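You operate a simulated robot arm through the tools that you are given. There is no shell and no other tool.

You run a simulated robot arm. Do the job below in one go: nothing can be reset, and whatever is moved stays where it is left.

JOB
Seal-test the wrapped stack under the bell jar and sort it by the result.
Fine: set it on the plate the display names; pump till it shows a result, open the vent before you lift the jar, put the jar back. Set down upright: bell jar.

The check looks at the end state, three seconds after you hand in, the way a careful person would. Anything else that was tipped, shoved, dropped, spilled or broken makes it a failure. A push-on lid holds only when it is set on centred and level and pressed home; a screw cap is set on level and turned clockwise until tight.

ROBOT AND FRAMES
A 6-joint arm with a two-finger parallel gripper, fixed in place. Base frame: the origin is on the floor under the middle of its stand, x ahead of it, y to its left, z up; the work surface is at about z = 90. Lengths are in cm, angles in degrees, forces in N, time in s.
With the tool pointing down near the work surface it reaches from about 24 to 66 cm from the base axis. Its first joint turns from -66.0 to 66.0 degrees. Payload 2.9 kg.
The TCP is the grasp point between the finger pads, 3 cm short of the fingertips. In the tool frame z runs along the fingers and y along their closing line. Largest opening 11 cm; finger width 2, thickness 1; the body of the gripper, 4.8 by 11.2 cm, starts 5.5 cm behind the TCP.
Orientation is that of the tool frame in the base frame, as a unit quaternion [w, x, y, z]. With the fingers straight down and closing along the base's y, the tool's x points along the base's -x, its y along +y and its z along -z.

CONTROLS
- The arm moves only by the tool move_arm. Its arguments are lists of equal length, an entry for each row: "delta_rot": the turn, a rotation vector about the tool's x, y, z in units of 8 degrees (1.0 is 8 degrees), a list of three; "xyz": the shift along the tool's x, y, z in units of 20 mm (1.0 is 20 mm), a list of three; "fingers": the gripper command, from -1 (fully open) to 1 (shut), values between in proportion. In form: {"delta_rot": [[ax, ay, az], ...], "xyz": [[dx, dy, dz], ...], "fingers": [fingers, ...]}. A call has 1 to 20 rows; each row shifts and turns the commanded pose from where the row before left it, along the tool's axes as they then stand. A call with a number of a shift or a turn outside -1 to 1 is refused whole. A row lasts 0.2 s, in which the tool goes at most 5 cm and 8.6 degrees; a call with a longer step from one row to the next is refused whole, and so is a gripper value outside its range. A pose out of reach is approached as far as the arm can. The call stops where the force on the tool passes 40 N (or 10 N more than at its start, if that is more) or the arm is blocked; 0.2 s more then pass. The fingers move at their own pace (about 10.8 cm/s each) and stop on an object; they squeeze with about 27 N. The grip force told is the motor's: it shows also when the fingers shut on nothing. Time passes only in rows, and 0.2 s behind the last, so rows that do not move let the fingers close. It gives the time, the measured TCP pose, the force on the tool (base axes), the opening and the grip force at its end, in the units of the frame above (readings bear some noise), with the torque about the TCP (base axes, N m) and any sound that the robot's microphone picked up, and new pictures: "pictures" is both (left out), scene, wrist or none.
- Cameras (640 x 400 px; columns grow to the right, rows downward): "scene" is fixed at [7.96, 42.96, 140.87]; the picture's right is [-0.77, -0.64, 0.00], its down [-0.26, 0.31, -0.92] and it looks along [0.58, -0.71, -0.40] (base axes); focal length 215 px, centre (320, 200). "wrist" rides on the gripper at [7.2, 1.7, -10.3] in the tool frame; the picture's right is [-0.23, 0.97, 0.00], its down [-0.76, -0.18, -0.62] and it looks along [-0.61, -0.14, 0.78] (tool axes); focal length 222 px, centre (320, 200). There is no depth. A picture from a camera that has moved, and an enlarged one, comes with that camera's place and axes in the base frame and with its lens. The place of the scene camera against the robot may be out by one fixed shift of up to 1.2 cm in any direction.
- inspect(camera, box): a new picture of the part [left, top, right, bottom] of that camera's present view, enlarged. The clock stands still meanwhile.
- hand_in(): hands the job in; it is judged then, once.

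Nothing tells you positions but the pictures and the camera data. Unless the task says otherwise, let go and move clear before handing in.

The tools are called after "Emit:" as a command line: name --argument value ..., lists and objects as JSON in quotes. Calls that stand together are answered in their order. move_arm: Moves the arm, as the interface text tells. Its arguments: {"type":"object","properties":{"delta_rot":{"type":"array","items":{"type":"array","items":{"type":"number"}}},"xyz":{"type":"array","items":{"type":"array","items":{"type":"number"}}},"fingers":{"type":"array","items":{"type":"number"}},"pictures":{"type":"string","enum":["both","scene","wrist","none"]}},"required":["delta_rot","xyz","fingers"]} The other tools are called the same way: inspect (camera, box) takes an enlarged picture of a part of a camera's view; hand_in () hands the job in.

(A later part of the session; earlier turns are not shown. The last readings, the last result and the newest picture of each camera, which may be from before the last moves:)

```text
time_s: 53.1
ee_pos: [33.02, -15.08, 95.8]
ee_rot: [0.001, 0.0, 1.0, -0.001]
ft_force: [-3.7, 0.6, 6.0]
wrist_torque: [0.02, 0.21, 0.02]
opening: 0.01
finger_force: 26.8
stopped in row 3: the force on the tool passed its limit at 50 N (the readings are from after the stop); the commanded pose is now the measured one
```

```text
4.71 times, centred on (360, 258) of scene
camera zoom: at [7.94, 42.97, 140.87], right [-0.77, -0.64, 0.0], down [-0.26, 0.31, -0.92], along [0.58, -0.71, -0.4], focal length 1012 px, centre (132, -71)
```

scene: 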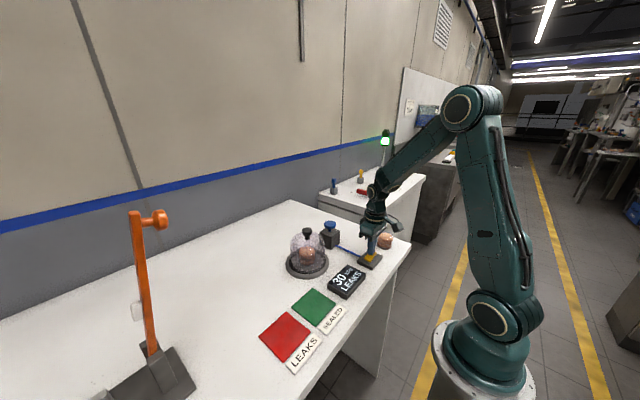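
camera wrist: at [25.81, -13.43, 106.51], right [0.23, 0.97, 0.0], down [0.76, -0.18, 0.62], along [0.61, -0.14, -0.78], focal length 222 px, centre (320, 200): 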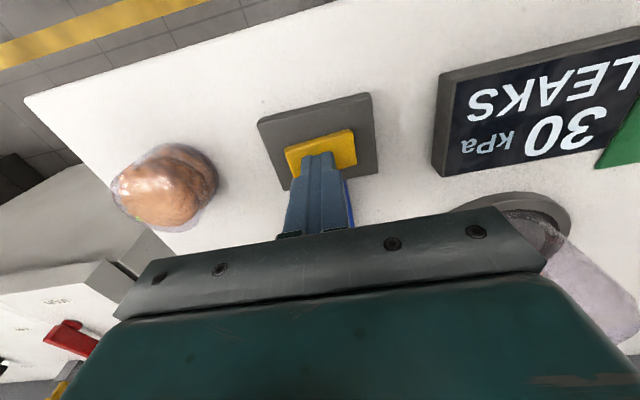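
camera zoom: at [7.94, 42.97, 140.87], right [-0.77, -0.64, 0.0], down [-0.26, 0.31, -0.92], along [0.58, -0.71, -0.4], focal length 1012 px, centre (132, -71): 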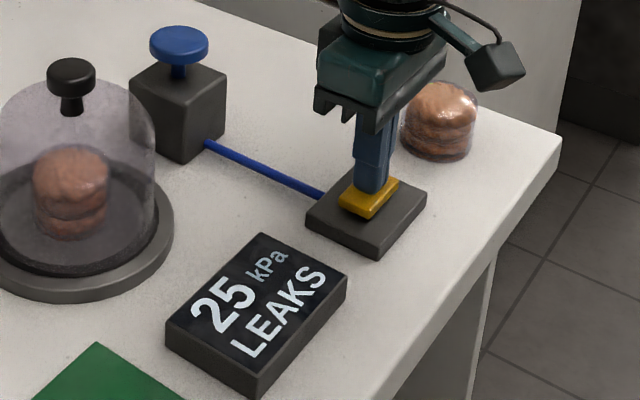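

The press reached a hard stop, and the pressure dropped faster (30 to 25). I'll hold in place briefly to see whether it's venting.

Emit:
move_arm --delta_rot '[[0, 0, 0], [0, 0, 0], [0, 0, 0]]' --xyz '[[0, 0, 0], [0, 0, 0], [0, 0, 0]]' --fingers '[1, 1, 1]' --pictures "none"

Emit:
inspect --camera "scene" --box '[320, 215, 400, 300]'

Emit:
inspect --camera "wrist" --box '[240, 100, 400, 210]'

```text
time_s: 54.0
ee_pos: [33.01, -15.06, 95.69]
ee_rot: [0.0, 0.0, 1.0, -0.001]
ft_force: [-7.1, 1.7, 13.5]
wrist_torque: [0.06, 0.35, -0.02]
opening: 0.0
finger_force: 27.1
```

```text
4.71 times, centred on (360, 258) of scene
camera zoom: at [7.93, 42.97, 140.87], right [-0.77, -0.64, 0.0], down [-0.26, 0.31, -0.92], along [0.58, -0.71, -0.4], focal length 1012 px, centre (132, -71)
```

zoom: 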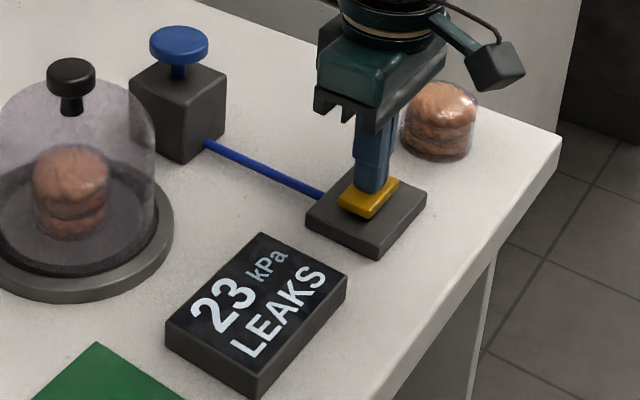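

```text
3.64 times, centred on (320, 155) of wrist
camera zoom: at [25.79, -13.33, 106.0], right [0.23, 0.97, 0.0], down [0.76, -0.18, 0.62], along [0.61, -0.14, -0.78], focal length 808 px, centre (320, 364)
```

zoom: 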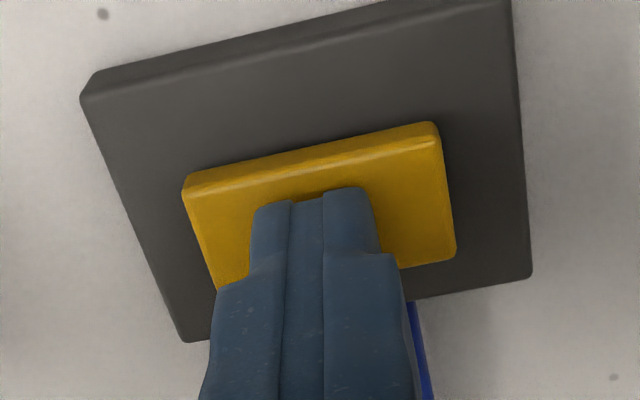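

The pressing force is tilted (-x), which suggests a rocker or paddle whose far (+x) side is raised, and a centre press just bottoms out. I'll lift a little and look at its shape.

Emit:
move_arm --delta_rot '[[0, 0, 0], [0, 0, 0], [0, 0, 0], [0, 0, 0], [0, 0, 0]]' --xyz '[[0, 0, -0.5], [0, 0, -1], [0, 0, -1], [0.5, 0, -1], [0.5, 0, -0.5]]' --fingers '[1, 1, 1, 1, 1]' --pictures "none"

Emit:
inspect --camera "scene" --box '[345, 235, 395, 275]'

Emit:
inspect --camera "wrist" --box '[260, 60, 380, 160]'

Emit:
inspect --camera "scene" --box '[320, 215, 400, 300]'

```text
time_s: 55.1
ee_pos: [31.14, -15.07, 103.67]
ee_rot: [0.001, -0.001, 1.0, -0.001]
ft_force: [0.1, 0.2, -0.9]
wrist_torque: [0.0, 0.01, 0.01]
opening: 0.01
finger_force: 26.6
```

```text
10.00 times, centred on (370, 255) of scene
camera zoom: at [7.96, 42.96, 140.87], right [-0.77, -0.64, 0.0], down [-0.26, 0.31, -0.92], along [0.58, -0.71, -0.4], focal length 2150 px, centre (-180, -350)
```

zoom: 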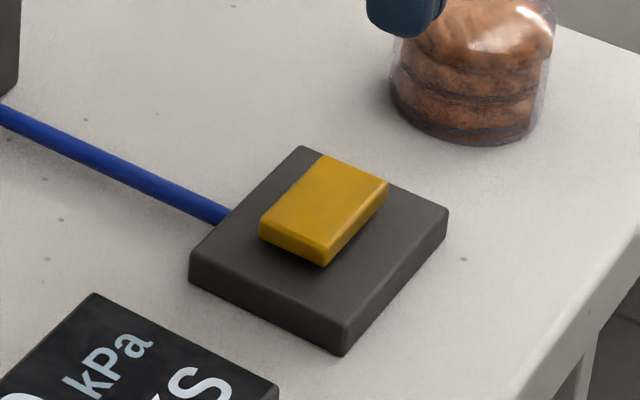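

```text
4.00 times, centred on (320, 110) of wrist
camera zoom: at [23.81, -13.35, 113.97], right [0.23, 0.97, 0.0], down [0.76, -0.18, 0.62], along [0.61, -0.14, -0.78], focal length 888 px, centre (320, 560)
```

zoom: 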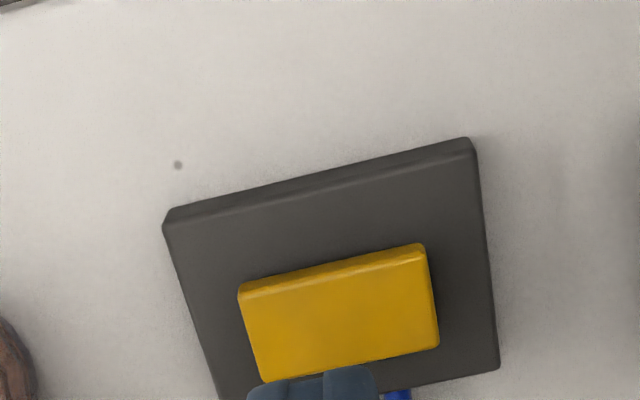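

```text
4.71 times, centred on (360, 258) of scene
camera zoom: at [7.96, 42.96, 140.87], right [-0.77, -0.64, 0.0], down [-0.26, 0.31, -0.92], along [0.58, -0.71, -0.4], focal length 1012 px, centre (132, -71)
```

zoom: 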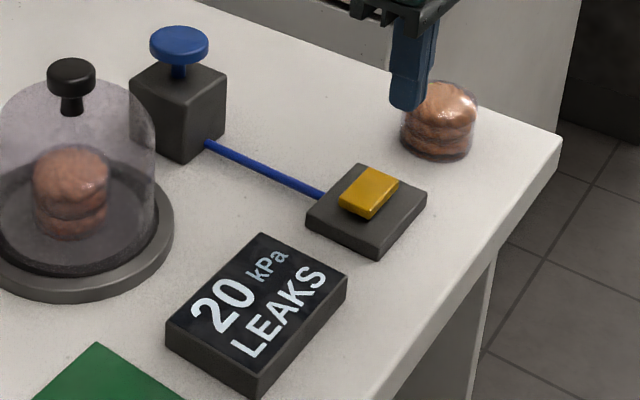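

I'll go back to the same viewpoint as before the press to see whether the yellow part changed position.

Emit:
move_arm --delta_rot '[[0, 0, 0], [0, 0, 0], [0, 0, 0], [0, 0, 0]]' --xyz '[[-0.42, 0, -0.8], [-0.42, 0, -0.8], [0, 0, -0.69], [0, 0, 0]]' --fingers '[1, 1, 1, 1]' --pictures "none"

Emit:
inspect --camera "wrist" --box '[200, 40, 440, 200]'

Emit:
inspect --camera "scene" --box '[310, 210, 400, 275]'

Emit:
inspect --camera "scene" --box '[320, 215, 400, 300]'

```text
time_s: 56.1
ee_pos: [32.78, -14.97, 108.25]
ee_rot: [0.001, 0.0, 1.0, -0.001]
ft_force: [-0.2, -0.4, 0.3]
wrist_torque: [-0.04, -0.01, 0.02]
opening: 0.0
finger_force: 27.8
```

```text
2.50 times, centred on (320, 120) of wrist
camera zoom: at [25.58, -13.23, 118.51], right [0.23, 0.97, 0.0], down [0.76, -0.18, 0.62], along [0.61, -0.14, -0.78], focal length 555 px, centre (320, 400)
```

zoom: 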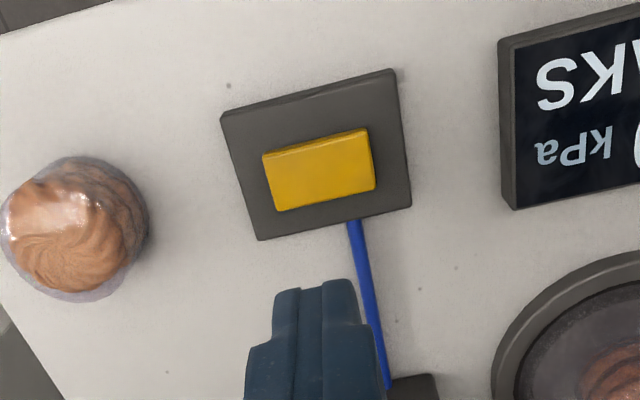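

```text
6.15 times, centred on (355, 242) of scene
camera zoom: at [7.96, 42.96, 140.87], right [-0.77, -0.64, 0.0], down [-0.26, 0.31, -0.92], along [0.58, -0.71, -0.4], focal length 1323 px, centre (105, -62)
```

zoom: 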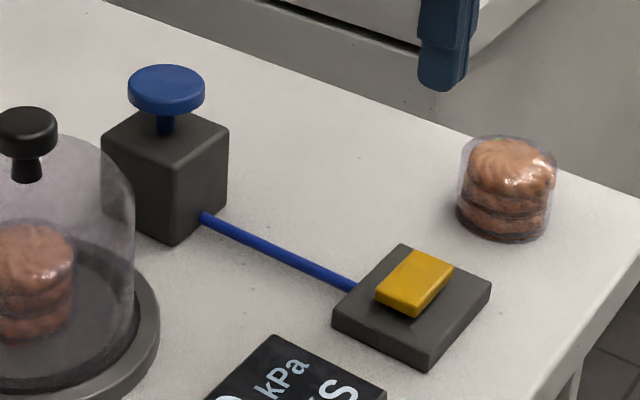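

```text
4.71 times, centred on (360, 258) of scene
camera zoom: at [7.96, 42.96, 140.87], right [-0.77, -0.64, 0.0], down [-0.26, 0.31, -0.92], along [0.58, -0.71, -0.4], focal length 1012 px, centre (132, -71)
```

zoom: 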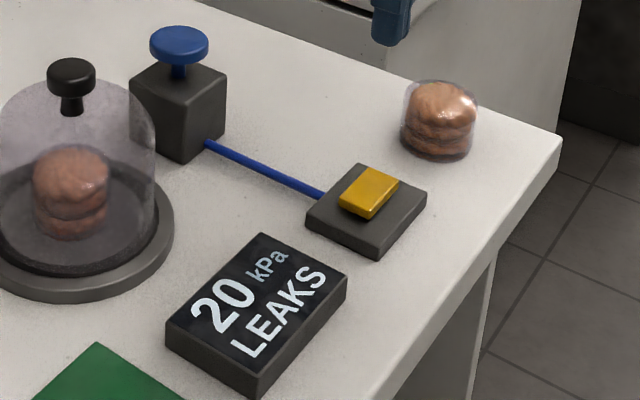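

The yellow rocker's near side now looks slightly raised compared with before, and the reading stayed at 20. Waiting a second to see how the pressure moves.

Emit:
move_arm --delta_rot '[[0, 0, 0], [0, 0, 0], [0, 0, 0], [0, 0, 0], [0, 0, 0]]' --xyz '[[0, 0, 0], [0, 0, 0], [0, 0, 0], [0, 0, 0], [0, 0, 0]]' --fingers '[1, 1, 1, 1, 1]' --pictures "none"

Emit:
inspect --camera "scene" --box '[320, 215, 400, 300]'

Emit:
inspect --camera "scene" --box '[345, 235, 395, 275]'

```text
time_s: 57.4
ee_pos: [32.69, -15.02, 108.19]
ee_rot: [0.0, 0.0, 1.0, -0.001]
ft_force: [0.4, 0.1, -1.0]
wrist_torque: [-0.01, -0.03, -0.01]
opening: 0.03
finger_force: 26.2
```

```text
4.71 times, centred on (360, 258) of scene
camera zoom: at [7.96, 42.96, 140.87], right [-0.77, -0.64, 0.0], down [-0.26, 0.31, -0.92], along [0.58, -0.71, -0.4], focal length 1012 px, centre (132, -71)
```

zoom: 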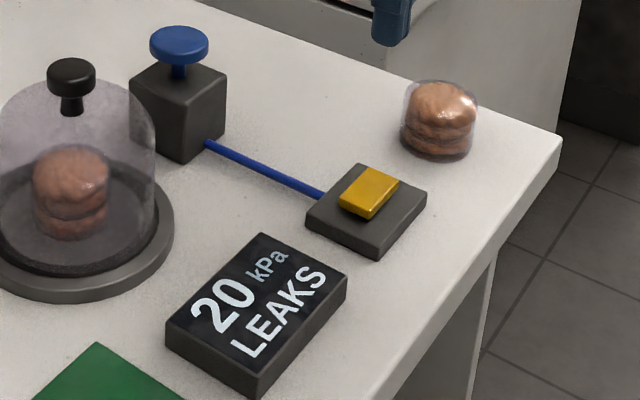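

```text
10.00 times, centred on (370, 255) of scene
camera zoom: at [7.96, 42.96, 140.87], right [-0.77, -0.64, 0.0], down [-0.26, 0.31, -0.92], along [0.58, -0.71, -0.4], focal length 2150 px, centre (-180, -350)
```

zoom: 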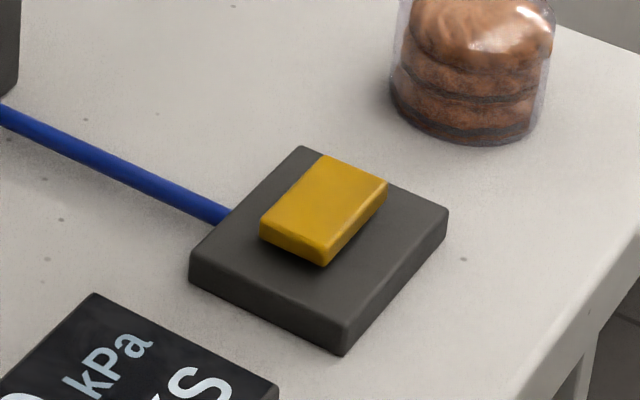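

The reading is steady at 20 kPa, so the vent isn't open yet. I need to understand the rocker's tilt, so I'm taking the tightest zooms on it.

Emit:
inspect --camera "scene" --box '[358, 244, 388, 268]'

Emit:
inspect --camera "wrist" --box '[280, 60, 370, 140]'

```text
16.00 times, centred on (373, 256) of scene
camera zoom: at [7.96, 42.96, 140.87], right [-0.77, -0.64, 0.0], down [-0.26, 0.31, -0.92], along [0.58, -0.71, -0.4], focal length 3441 px, centre (-528, -696)
```

zoom: 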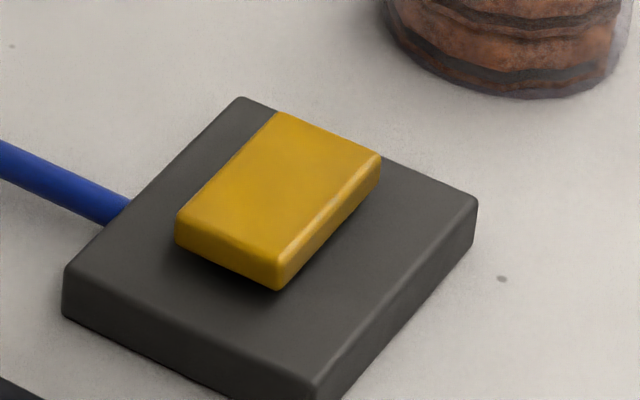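

```text
5.00 times, centred on (325, 100) of wrist
camera zoom: at [25.57, -13.23, 118.48], right [0.23, 0.97, 0.0], down [0.76, -0.18, 0.62], along [0.61, -0.14, -0.78], focal length 1111 px, centre (295, 700)
```

zoom: 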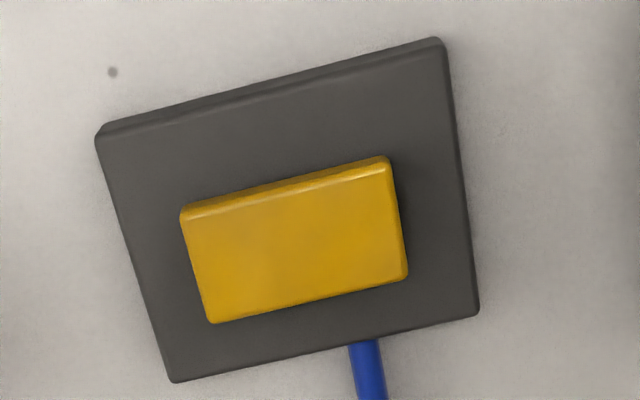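

The yellow rocker was tilted (far side up) before my press and is now level, half-way, so the vent needs its far (+x) edge pushed down. I'll press on that edge at x≈34.7.

Emit:
move_arm --delta_rot '[[0, 0, 0], [0, 0, 0], [0, 0, 0], [0, 0, 0], [0, 0, 0], [0, 0, 0], [0, 0, 0], [0, 0, 0], [0, 0, 0]]' --xyz '[[-0.97, 0, 0.5], [0, 0.03, 1], [0, 0, 1], [0, 0, 1], [0, 0, 1], [0, 0, 1], [0, 0, 0.4], [0, 0, 0.1], [0, 0, 0]]' --fingers '[1, 1, 1, 1, 1, 1, 1, 1, 1]' --pictures "none"

Emit:
inspect --camera "scene" --box '[345, 235, 395, 275]'

Emit:
inspect --camera "wrist" --box '[240, 100, 400, 210]'

```text
time_s: 59.4
ee_pos: [34.7, -15.01, 96.18]
ee_rot: [0.001, 0.0, 1.0, 0.0]
ft_force: [0.4, 0.6, -1.0]
wrist_torque: [-0.01, -0.03, 0.0]
opening: 0.0
finger_force: 27.1
```

```text
10.00 times, centred on (370, 255) of scene
camera zoom: at [7.96, 42.96, 140.87], right [-0.77, -0.64, 0.0], down [-0.26, 0.31, -0.92], along [0.58, -0.71, -0.4], focal length 2150 px, centre (-180, -350)
```

zoom: 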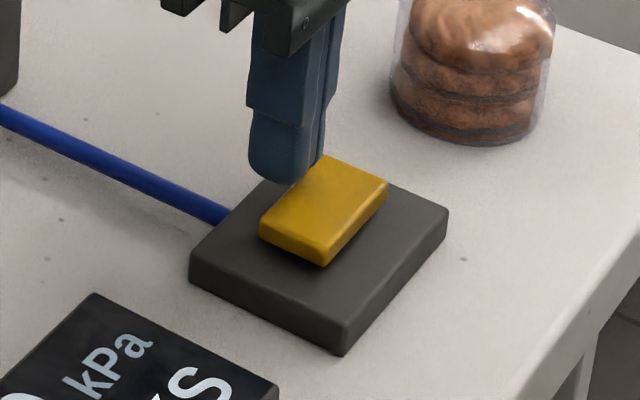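

```text
3.64 times, centred on (320, 155) of wrist
camera zoom: at [27.38, -13.2, 106.48], right [0.23, 0.97, 0.0], down [0.76, -0.18, 0.62], along [0.61, -0.14, -0.78], focal length 808 px, centre (320, 364)
```

zoom: 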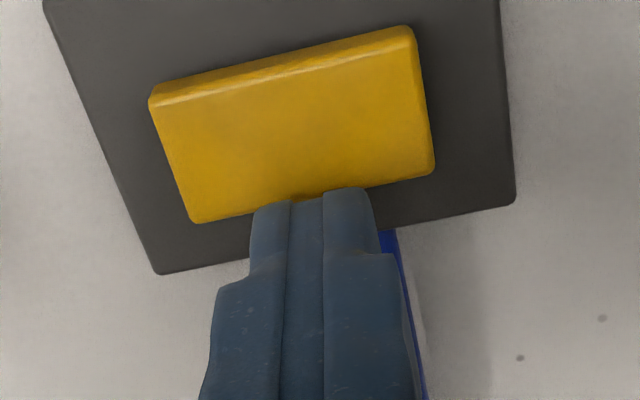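

Emit:
move_arm --delta_rot '[[0, 0, 0], [0, 0, 0], [0, 0, 0], [0, 0, 0], [0, 0, 0], [0, 0, 0]]' --xyz '[[0.1, 0, 0], [0, 0, 0.15], [0, 0, 0.15], [0, 0, 0.1], [0, 0, 0.1], [0, 0, 0]]' --fingers '[1, 1, 1, 1, 1, 1]' --pictures "none"

Emit:
inspect --camera "scene" --box '[320, 215, 400, 300]'

Emit:
inspect --camera "wrist" --box '[240, 100, 400, 210]'

```text
time_s: 60.5
ee_pos: [34.4, -14.95, 95.75]
ee_rot: [0.003, 0.001, 1.0, -0.001]
ft_force: [-2.6, 3.0, 6.6]
wrist_torque: [0.09, 0.14, 0.01]
opening: 0.02
finger_force: 27.3
stopped in row 5: the force on the tool passed its limit at 46 N (the readings are from after the stop); the commanded pose is now the measured one
```

```text
4.71 times, centred on (360, 258) of scene
camera zoom: at [7.94, 42.97, 140.87], right [-0.77, -0.64, 0.0], down [-0.26, 0.31, -0.92], along [0.58, -0.71, -0.4], focal length 1012 px, centre (132, -71)
```

zoom: 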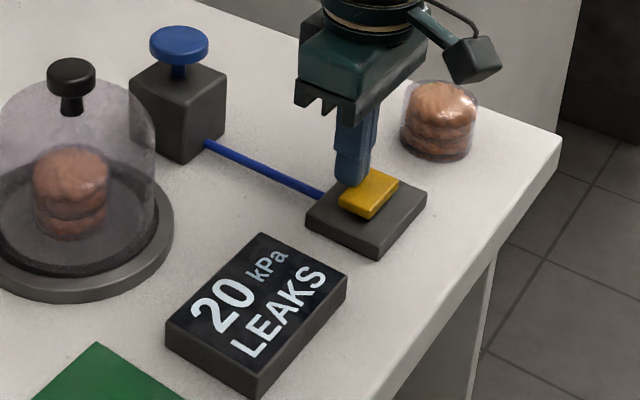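

```text
3.64 times, centred on (320, 155) of wrist
camera zoom: at [27.22, -13.24, 105.98], right [0.23, 0.97, 0.0], down [0.76, -0.18, 0.63], along [0.61, -0.14, -0.78], focal length 808 px, centre (320, 364)
```

zoom: 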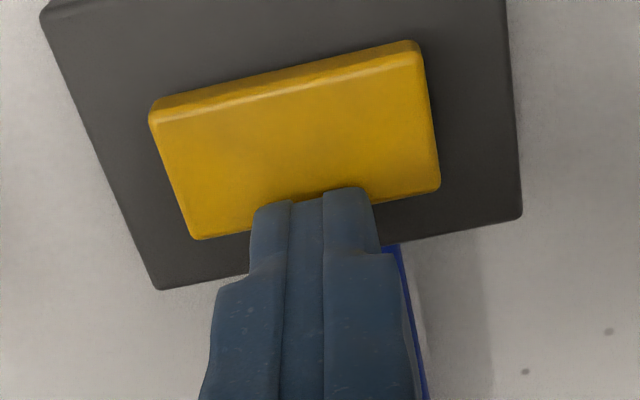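

Comparing views more carefully, the rocker tilts along its long (y) axis: before, the -y end was up, and my centre press only levelled it. To open it I should press the -y end down, at y≈-16.8.

Emit:
move_arm --delta_rot '[[0, 0, 0], [0, 0, 0], [0, 0, 0], [0, 0, 0], [0, 0, 0]]' --xyz '[[0, 0, -0.6], [0.7, -0.95, 0], [0, 0, 0.3], [0, 0, 0.1], [0, 0, 0]]' --fingers '[1, 1, 1, 1, 1]' --pictures "none"

Emit:
inspect --camera "scene" --box '[345, 235, 395, 275]'

Emit:
inspect --camera "wrist" --box '[240, 100, 400, 210]'

```text
time_s: 61.7
ee_pos: [33.1, -16.93, 96.03]
ee_rot: [0.004, 0.0, 1.0, -0.002]
ft_force: [-0.2, 0.9, 0.1]
wrist_torque: [-0.05, -0.02, -0.03]
opening: 0.02
finger_force: 26.8
```

```text
10.00 times, centred on (370, 255) of scene
camera zoom: at [7.96, 42.96, 140.87], right [-0.77, -0.64, 0.0], down [-0.26, 0.31, -0.92], along [0.58, -0.71, -0.4], focal length 2150 px, centre (-180, -350)
```

zoom: 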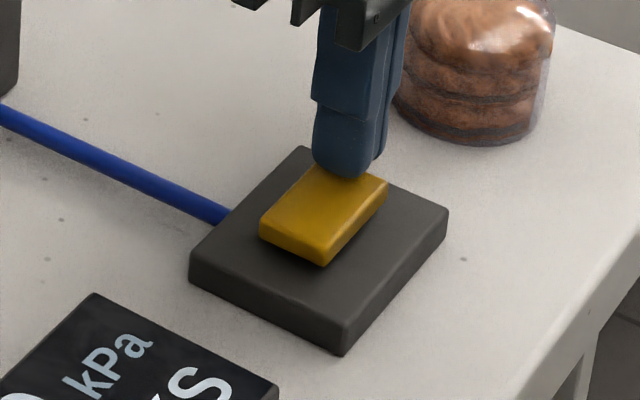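

```text
3.64 times, centred on (320, 155) of wrist
camera zoom: at [25.87, -15.11, 106.34], right [0.23, 0.97, 0.0], down [0.76, -0.18, 0.63], along [0.61, -0.14, -0.78], focal length 808 px, centre (320, 364)
```

zoom: 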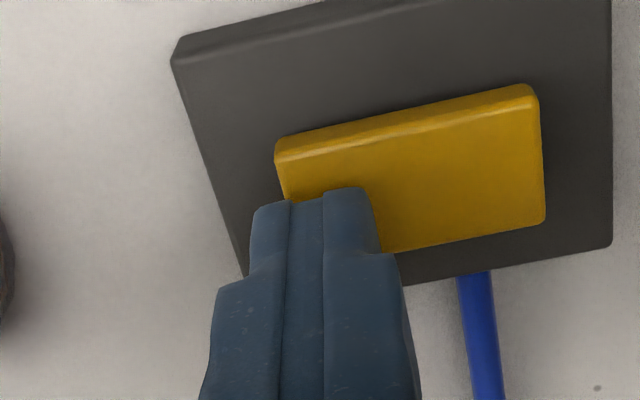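

Over the -y end now, with the tip just above it. Pressing in small steps.

Emit:
move_arm --delta_rot '[[0, 0, 0], [0, 0, 0], [0, 0, 0], [0, 0, 0], [0, 0, 0]]' --xyz '[[0, 0, 0.12], [0, 0, 0.1], [0, 0, 0.1], [0, 0, 0.1], [0, 0, 0]]' --fingers '[1, 1, 1, 1, 1]' --pictures "none"

Emit:
inspect --camera "scene" --box '[320, 215, 400, 300]'

Emit:
inspect --camera "wrist" --box '[240, 100, 400, 210]'

```text
time_s: 62.7
ee_pos: [33.14, -16.77, 95.54]
ee_rot: [0.004, 0.0, 1.0, -0.002]
ft_force: [-5.2, 1.4, 11.8]
wrist_torque: [0.2, 0.24, 0.06]
opening: 0.0
finger_force: 26.7
stopped in row 5: the force on the tool passed its limit at 46 N (the readings are from after the stop); the commanded pose is now the measured one
```

```text
4.71 times, centred on (360, 258) of scene
camera zoom: at [7.93, 42.97, 140.87], right [-0.77, -0.64, 0.0], down [-0.26, 0.31, -0.92], along [0.58, -0.71, -0.4], focal length 1012 px, centre (132, -71)
```

zoom: 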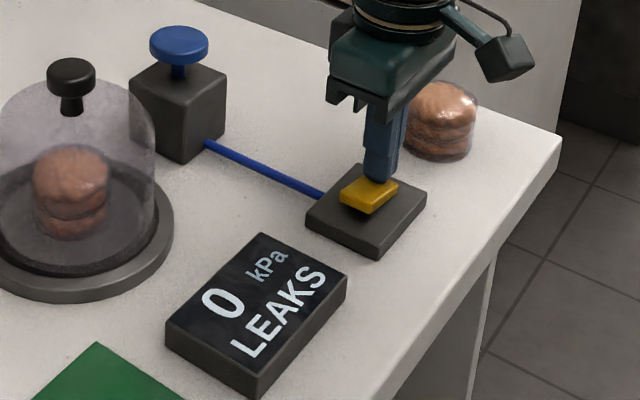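

```text
3.64 times, centred on (320, 155) of wrist
camera zoom: at [25.83, -15.16, 105.76], right [0.23, 0.97, 0.0], down [0.76, -0.18, 0.63], along [0.61, -0.14, -0.78], focal length 808 px, centre (320, 364)
```

zoom: 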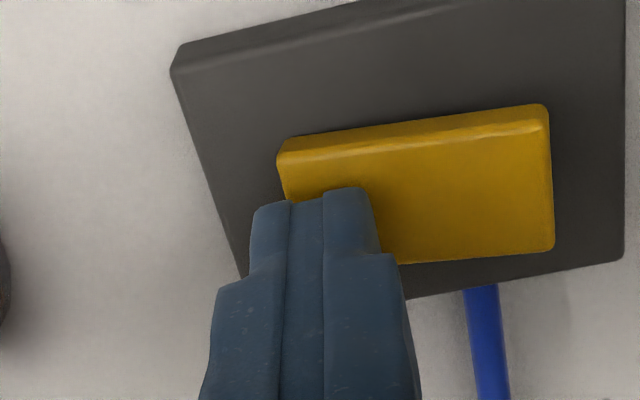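

The vent is open: the display reads 0 kPa with the result LEAKS. I'll lift off, level the tool, confirm it stays open, and go back above the jar.

Emit:
move_arm --delta_rot '[[0, 0, 0], [-0.029, 0.057, 0], [0, 0, 0], [0, 0, 0], [0, 0, 0], [0, 0, 0], [0, 0, 0], [0, 0, 0], [0, 0, 0], [0, 0, 0], [0, 0, 0], [0, 0, 0], [0, 0, 0], [0, 0, 0], [0, 0, 0], [0, 0, 0], [0, 0, 0], [0, 0, 0]]' --xyz '[[0, 0, -0.8], [0, 0, -1], [0, 0, -1], [0, 0, -1], [0, 0, -1], [0, 0, -1], [0, 0, -1], [0, 0, -0.7], [-0.9, 0.92, 0], [-0.9, 0.92, 0], [-0.9, 0.92, 0], [-0.9, 0.92, 0], [-0.9, 0.92, 0], [-0.9, 0.92, 0], [-0.9, 0.92, 0], [-0.9, 0.92, 0], [-0.9, 0.92, 0], [0, 0, 0]]' --fingers '[1, 1, 1, 1, 1, 1, 1, 1, 0.5, 0, 0, 0, 0, 0, 0, 0, 0, 0]' --pictures "both"

Emit:
inspect --camera "wrist" --box '[200, 40, 440, 200]'

Emit:
inspect --camera "scene" --box '[280, 210, 400, 300]'

```text
time_s: 66.5
ee_pos: [49.1, -0.3, 110.38]
ee_rot: [0.001, 0.0, 1.0, 0.0]
ft_force: [-0.1, -1.0, 0.6]
wrist_torque: [-0.05, 0.05, -0.03]
opening: 5.5
finger_force: 0.1
camera wrist: at [41.91, 1.39, 120.71], right [0.23, 0.97, 0.0], down [0.76, -0.18, 0.62], along [0.61, -0.14, -0.78], focal length 222 px, centre (320, 200)
```

scene: 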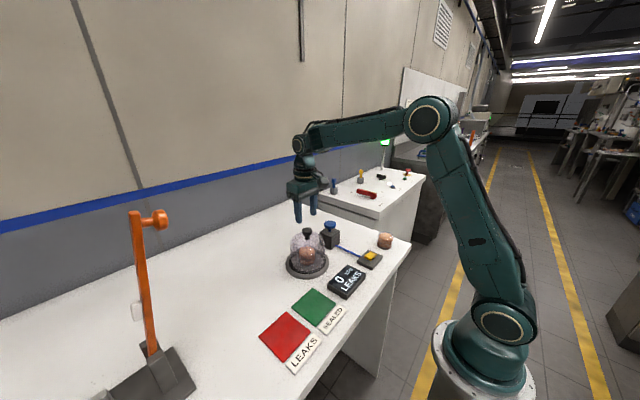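
wrist: 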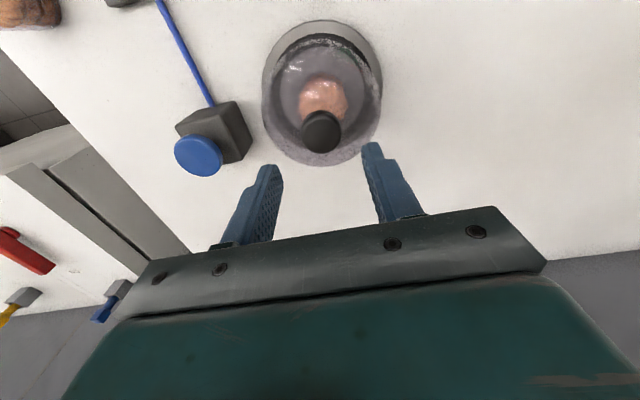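

```text
2.50 times, centred on (320, 120) of wrist
camera zoom: at [41.91, 1.39, 120.71], right [0.23, 0.97, 0.0], down [0.76, -0.18, 0.62], along [0.61, -0.14, -0.78], focal length 555 px, centre (320, 400)
```

zoom: 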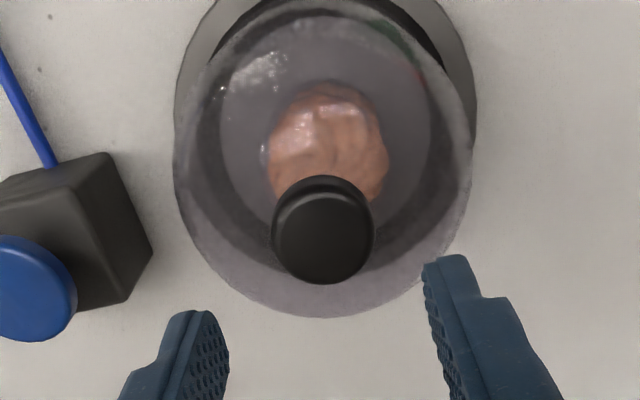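

```text
4.44 times, centred on (340, 255) of scene
camera zoom: at [7.96, 42.96, 140.87], right [-0.77, -0.64, 0.0], down [-0.26, 0.31, -0.92], along [0.58, -0.71, -0.4], focal length 956 px, centre (231, -44)
```

zoom: 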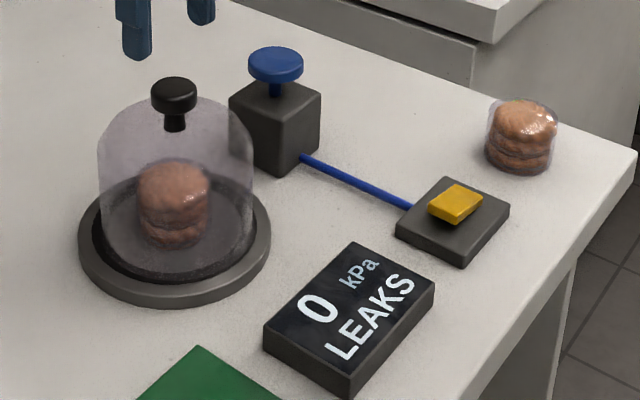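

The vent stays open at 0 kPa. The knob is right under the TCP; I'll descend to the earlier grip height (z≈104.0) and close on it.

Emit:
move_arm --delta_rot '[[0, 0, 0], [0, 0, 0], [0, 0, 0], [0, 0, 0], [0, 0, 0]]' --xyz '[[0, 0, 0.8], [0, 0, 1], [0, 0, 0.8], [0, 0, 0.5], [0, 0, 0]]' --fingers '[0, 0, 0, 0, 0]' --pictures "none"

Emit:
inspect --camera "wrist" --box '[220, 80, 420, 230]'

```text
time_s: 67.7
ee_pos: [49.17, -0.19, 104.37]
ee_rot: [0.001, 0.0, 1.0, -0.001]
ft_force: [0.4, -0.2, -0.7]
wrist_torque: [0.03, 0.01, -0.02]
opening: 5.51
finger_force: 0.0
```

```text
2.67 times, centred on (320, 155) of wrist
camera zoom: at [42.07, 1.47, 114.58], right [0.23, 0.97, 0.0], down [0.76, -0.18, 0.62], along [0.61, -0.14, -0.78], focal length 592 px, centre (320, 320)
```

zoom: 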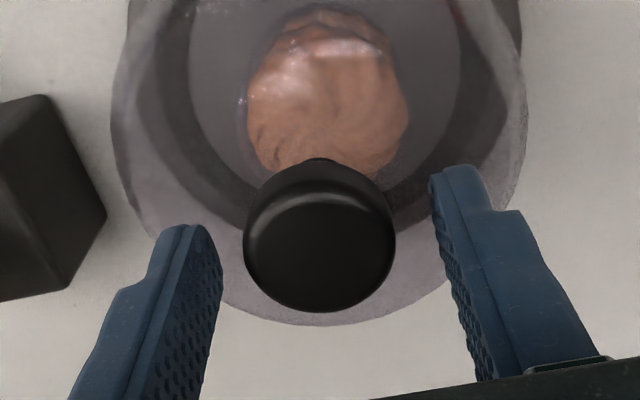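

Emit:
move_arm --delta_rot '[[0, 0, 0], [0, 0, 0], [0, 0, 0], [0, 0, 0], [0, 0, 0], [0, 0, 0], [0, 0, 0], [0, 0, 0]]' --xyz '[[0, 0.07, 0.17], [0, 0, 0], [0, 0, 0], [0, 0, 0], [0, 0, 0], [0, 0, 0], [0, 0, 0], [0, 0, 0]]' --fingers '[0.0, 0.1, 0.25, 0.35, 0.4, 0.6, 1, 1]' --pictures "none"

Emit:
inspect --camera "wrist" --box '[220, 80, 420, 230]'

Emit:
inspect --camera "scene" --box '[260, 210, 380, 300]'

```text
time_s: 69.5
ee_pos: [49.34, -0.15, 104.03]
ee_rot: [0.001, 0.001, 1.0, 0.0]
ft_force: [1.0, 0.5, -0.4]
wrist_torque: [0.1, -0.01, -0.01]
opening: 3.34
finger_force: 27.2
```

```text
2.67 times, centred on (320, 155) of wrist
camera zoom: at [42.11, 1.6, 114.27], right [0.23, 0.97, 0.0], down [0.76, -0.18, 0.62], along [0.61, -0.14, -0.78], focal length 592 px, centre (320, 320)
```

zoom: 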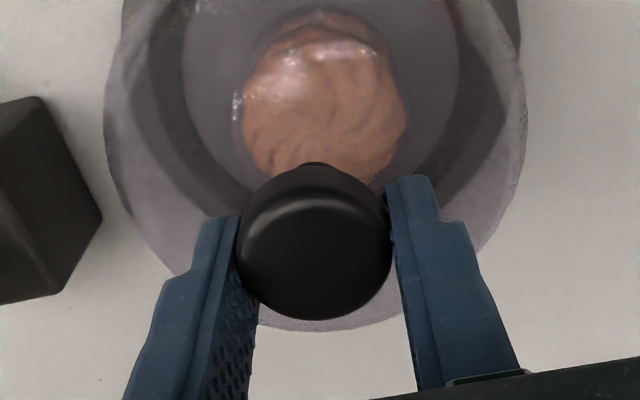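

```text
4.44 times, centred on (320, 255) of scene
camera zoom: at [7.96, 42.96, 140.87], right [-0.77, -0.64, 0.0], down [-0.26, 0.31, -0.92], along [0.58, -0.71, -0.4], focal length 956 px, centre (320, -44)
```

zoom: 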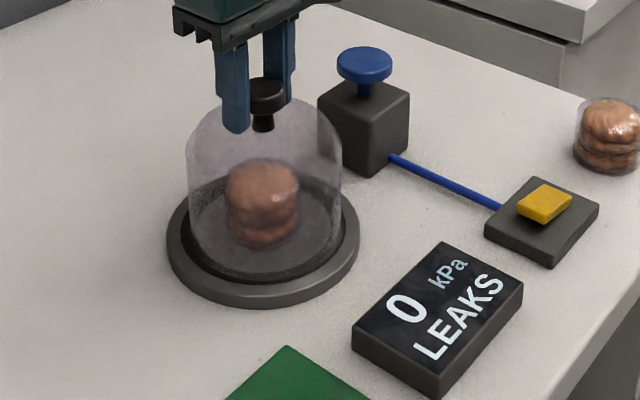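

The knob is gripped and the vent is open with 0 kPa, so the jar can come up. Lifting straight up 10 cm.

Emit:
move_arm --delta_rot '[[0, 0, 0], [0, 0, 0], [0, 0, 0], [0, 0, 0], [0, 0, 0], [0, 0, 0], [0, 0, 0], [0, 0, 0]]' --xyz '[[0, 0, -0.15], [0, 0, -0.3], [0, 0, -0.7], [0, 0, -1], [0, 0, -1], [0, 0, -1], [0, 0, -0.85], [0, 0, 0]]' --fingers '[1, 1, 1, 1, 1, 1, 1, 1]' --pictures "both"

Emit:
inspect --camera "scene" --box '[250, 180, 380, 300]'

```text
time_s: 71.3
ee_pos: [49.23, -0.02, 113.89]
ee_rot: [0.001, 0.0, 1.0, 0.001]
ft_force: [-0.6, 1.0, -2.4]
wrist_torque: [-0.02, -0.04, 0.01]
opening: 3.33
finger_force: 27.0
camera wrist: at [42.1, 1.69, 124.28], right [0.23, 0.97, 0.0], down [0.76, -0.18, 0.62], along [0.61, -0.14, -0.78], focal length 222 px, centre (320, 200)
```

scene: 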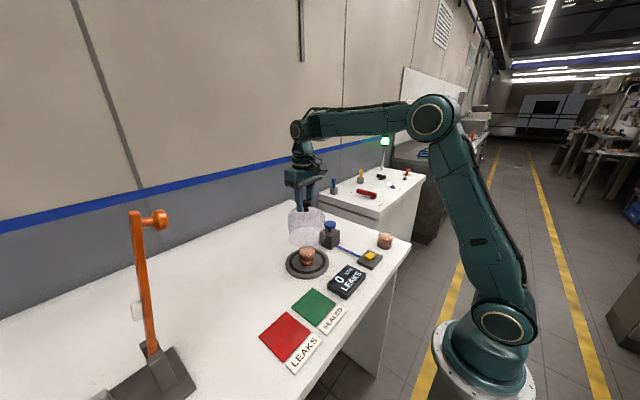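
wrist: 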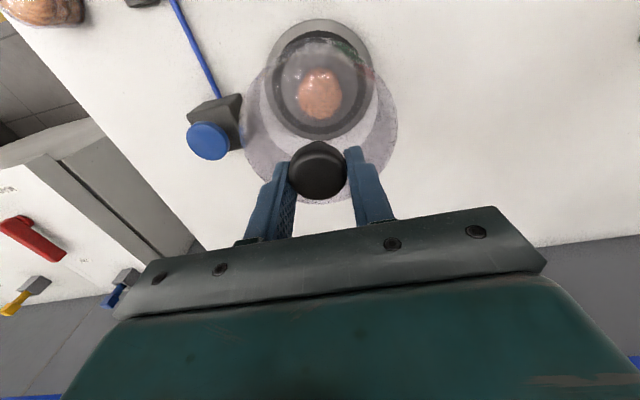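

```text
3.33 times, centred on (315, 240) of scene
camera zoom: at [7.96, 42.96, 140.87], right [-0.77, -0.64, 0.0], down [-0.26, 0.31, -0.92], along [0.58, -0.71, -0.4], focal length 717 px, centre (337, 67)
```

zoom: 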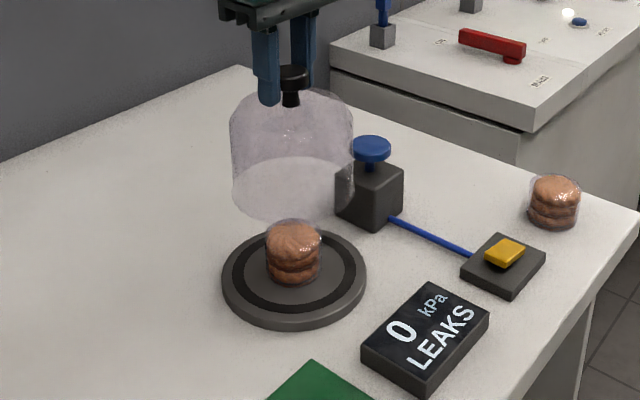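

The jar is up with the stack standing free below. Carrying it back to its original spot at about (50.45, 15.9).

Emit:
move_arm --delta_rot '[[0, 0, 0], [0, 0, 0], [0, 0, 0], [0, 0, 0], [0, 0, 0], [0, 0, 0], [0, 0, 0], [0, 0, 0], [0, 0, 0], [0, 0, 0], [0, 0, 0], [0, 0, 0], [0, 0, 0], [0, 0, 0], [0, 0, 0]]' --xyz '[[-0.06, 0.6, 0], [-0.06, 0.9, 0], [-0.06, 0.95, 0], [-0.07, 0.95, 0], [-0.07, 0.95, 0], [-0.07, 0.95, 0], [-0.07, 0.95, 0], [-0.07, 0.95, 0], [-0.06, 0.78, 0], [0, 0, 0], [0, 0, 0.7], [0, 0, 1], [0, 0, 1], [0, 0, 1], [0, 0, 1]]' --fingers '[1, 1, 1, 1, 1, 1, 1, 1, 1, 1, 1, 1, 1, 1, 1]' --pictures "both"

Emit:
inspect --camera "scene" --box '[220, 210, 320, 310]'

```text
time_s: 74.5
ee_pos: [50.64, 15.8, 104.59]
ee_rot: [0.002, 0.001, 1.0, 0.0]
ft_force: [0.7, 0.3, -1.4]
wrist_torque: [0.02, -0.03, 0.02]
opening: 3.35
finger_force: 27.0
camera wrist: at [43.36, 17.46, 114.86], right [0.23, 0.97, 0.0], down [0.76, -0.18, 0.62], along [0.61, -0.14, -0.78], focal length 222 px, centre (320, 200)
```

scene: 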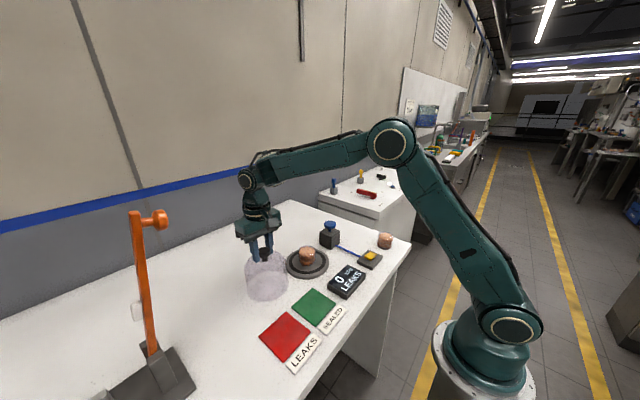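
wrist: 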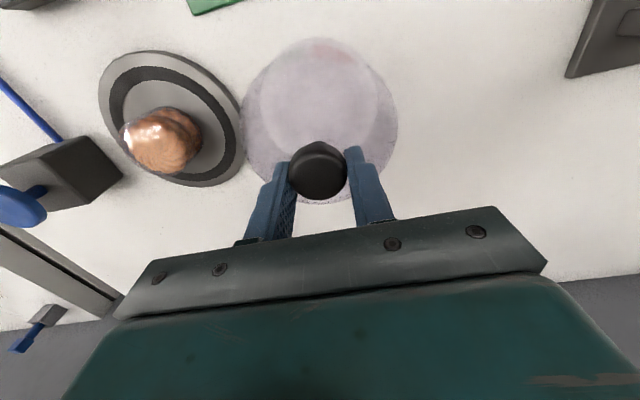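

```text
4.00 times, centred on (270, 260) of scene
camera zoom: at [7.96, 42.96, 140.87], right [-0.77, -0.64, 0.0], down [-0.26, 0.31, -0.92], along [0.58, -0.71, -0.4], focal length 860 px, centre (520, -40)
```

zoom: 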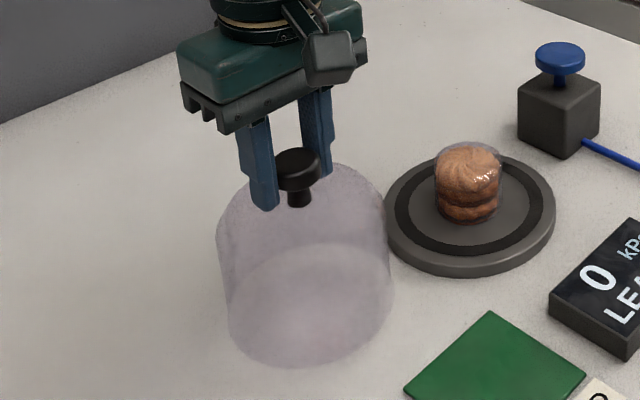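

The jar is over its original spot, about 1.9 cm above the bench. Lowering gently.

Emit:
move_arm --delta_rot '[[0, 0, 0], [0, 0, 0], [0, 0, 0], [0, 0, 0], [0, 0, 0]]' --xyz '[[0.05, 0.05, 0.4], [0, 0, 0.3], [0, 0, 0.15], [0, 0, 0.08], [0, 0, 0]]' --fingers '[1, 1, 1, 1, 1]' --pictures "none"

```text
time_s: 75.7
ee_pos: [50.59, 15.95, 102.84]
ee_rot: [0.001, 0.0, 1.0, 0.001]
ft_force: [0.2, 0.9, 0.4]
wrist_torque: [0.13, 0.21, -0.03]
opening: 3.33
finger_force: 26.9
```

Emit:
move_arm --delta_rot '[[0, 0, 0], [0, 0, 0]]' --xyz '[[0, 0, 0.03], [0, 0, 0]]' --fingers '[1, 1]' --pictures "none"

Emit:
inspect --camera "scene" --box '[220, 210, 320, 310]'

```text
time_s: 76.3
ee_pos: [50.43, 16.07, 102.7]
ee_rot: [0.002, 0.0, 1.0, 0.0]
ft_force: [-0.7, 3.7, 10.4]
wrist_torque: [0.06, 0.68, -0.14]
opening: 3.34
finger_force: 26.7
```

```text
4.00 times, centred on (270, 260) of scene
camera zoom: at [7.94, 42.97, 140.87], right [-0.77, -0.64, 0.0], down [-0.26, 0.31, -0.92], along [0.58, -0.71, -0.4], focal length 860 px, centre (520, -40)
```

zoom: 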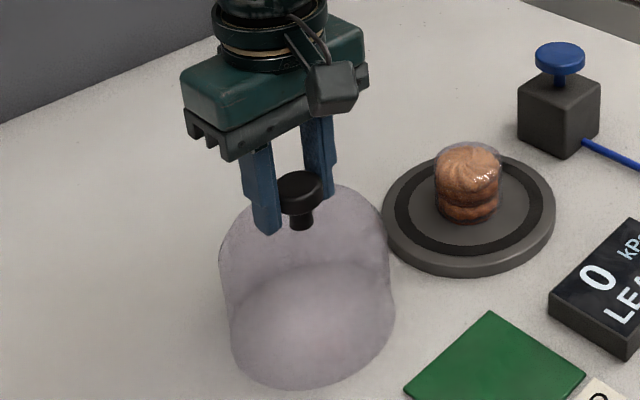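

Firm contact on the bench. I'll relieve the small preload and open the fingers slowly.

Emit:
move_arm --delta_rot '[[0, 0, 0], [0, 0, 0], [0, 0, 0], [0, 0, 0], [0, 0, 0], [0, 0, 0], [0, 0, 0]]' --xyz '[[0, 0, -0.035], [0, 0, 0], [0, 0, 0], [0, 0, 0], [0, 0, 0], [0, 0, 0], [0, 0, 0]]' --fingers '[1, 1, 0.38, 0.3, 0.2, 0.1, 0]' --pictures "none"

Emit:
inspect --camera "scene" --box '[220, 210, 320, 310]'

Emit:
inspect --camera "wrist" --box '[220, 80, 420, 230]'

```text
time_s: 77.9
ee_pos: [50.39, 15.84, 102.69]
ee_rot: [0.002, 0.0, 1.0, 0.0]
ft_force: [-0.2, 0.6, -0.4]
wrist_torque: [0.02, -0.02, 0.01]
opening: 5.48
finger_force: 0.1
```

```text
4.00 times, centred on (270, 260) of scene
camera zoom: at [7.96, 42.96, 140.87], right [-0.77, -0.64, 0.0], down [-0.26, 0.31, -0.92], along [0.58, -0.71, -0.4], focal length 860 px, centre (520, -40)
```

zoom: 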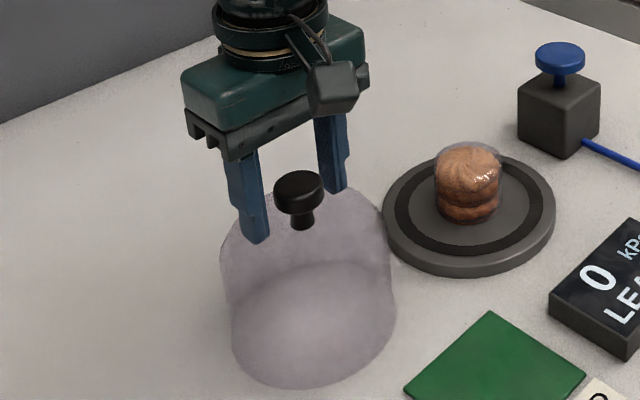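

```text
2.67 times, centred on (320, 155) of wrist
camera zoom: at [43.16, 17.6, 113.06], right [0.23, 0.97, 0.0], down [0.76, -0.18, 0.62], along [0.61, -0.14, -0.78], focal length 592 px, centre (320, 320)
```

zoom: 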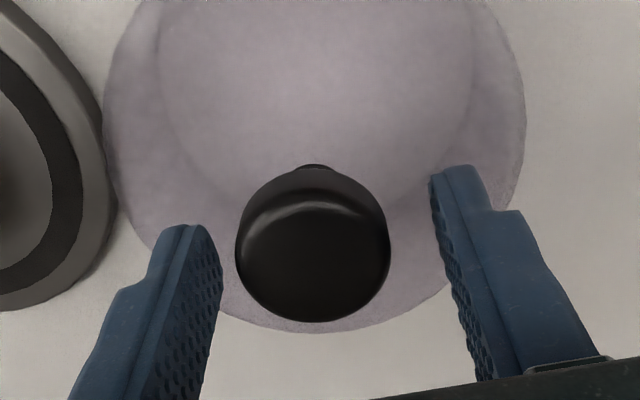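

The jar is back upright at its original place. I'll rise, open fully and move above the stack.

Emit:
move_arm --delta_rot '[[0, 0, 0], [0, 0, 0], [0, 0, 0], [0, 0, 0], [0, 0, 0], [0, 0, 0], [0, 0, 0], [0, 0, 0], [0, 0, 0], [0, 0, 0], [0, 0, 0], [0, 0, 0], [0, 0, 0], [0, 0, 0], [0, 0, 0]]' --xyz '[[0, 0, -0.5], [0, 0, -1], [0, 0, -1], [0, 0, -1], [0, 0, -0.5], [0.08, -0.8, 0], [0.08, -0.9, 0], [0.09, -0.9, 0], [0.09, -0.9, 0], [0.09, -0.9, 0], [0.09, -0.9, 0], [0.09, -0.9, 0], [0.09, -0.9, 0], [0.09, -0.8, 0], [0, 0, 0]]' --fingers '[0, 0, 0, -0.3, -0.6, -0.8, -0.8, -0.8, -0.8, -0.8, -0.8, -0.8, -0.8, -0.8, -0.8]' --pictures "both"

Emit:
inspect --camera "wrist" --box '[200, 20, 440, 180]'

Emit:
inspect --camera "scene" --box '[280, 240, 335, 285]'

```text
time_s: 81.1
ee_pos: [48.69, 0.06, 110.8]
ee_rot: [0.002, 0.0, 1.0, 0.0]
ft_force: [0.7, 0.3, -0.9]
wrist_torque: [-0.01, -0.03, 0.0]
opening: 9.89
finger_force: 0.1
camera wrist: at [41.55, 1.72, 121.07], right [0.23, 0.97, 0.0], down [0.76, -0.18, 0.62], along [0.61, -0.14, -0.78], focal length 222 px, centre (320, 200)
```

scene: 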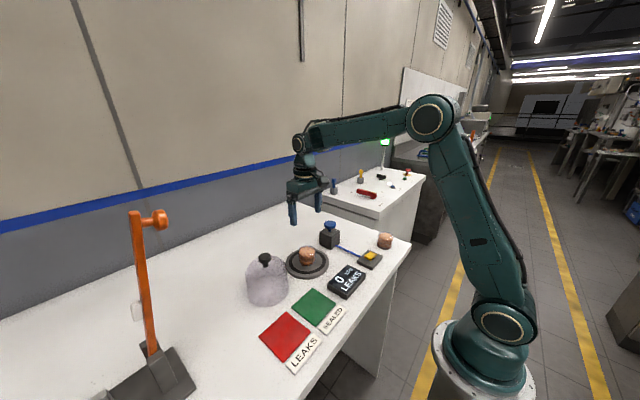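
wrist: 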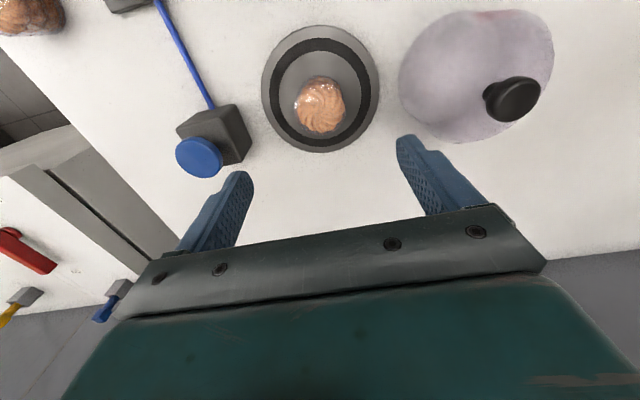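

```text
2.50 times, centred on (320, 100) of wrist
camera zoom: at [41.55, 1.72, 121.07], right [0.23, 0.97, 0.0], down [0.76, -0.18, 0.62], along [0.61, -0.14, -0.78], focal length 555 px, centre (320, 450)
```

zoom: 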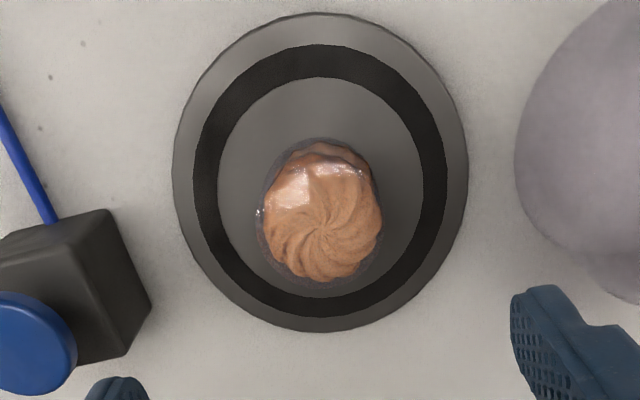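

```text
8.89 times, centred on (308, 262) of scene
camera zoom: at [7.96, 42.96, 140.87], right [-0.77, -0.64, 0.0], down [-0.26, 0.31, -0.92], along [0.58, -0.71, -0.4], focal length 1912 px, centre (431, -356)
```

zoom: 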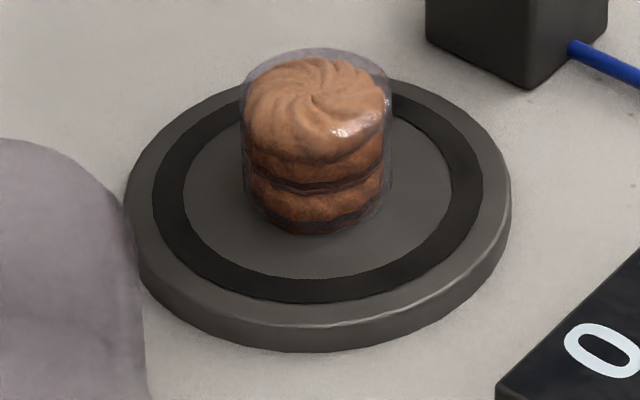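

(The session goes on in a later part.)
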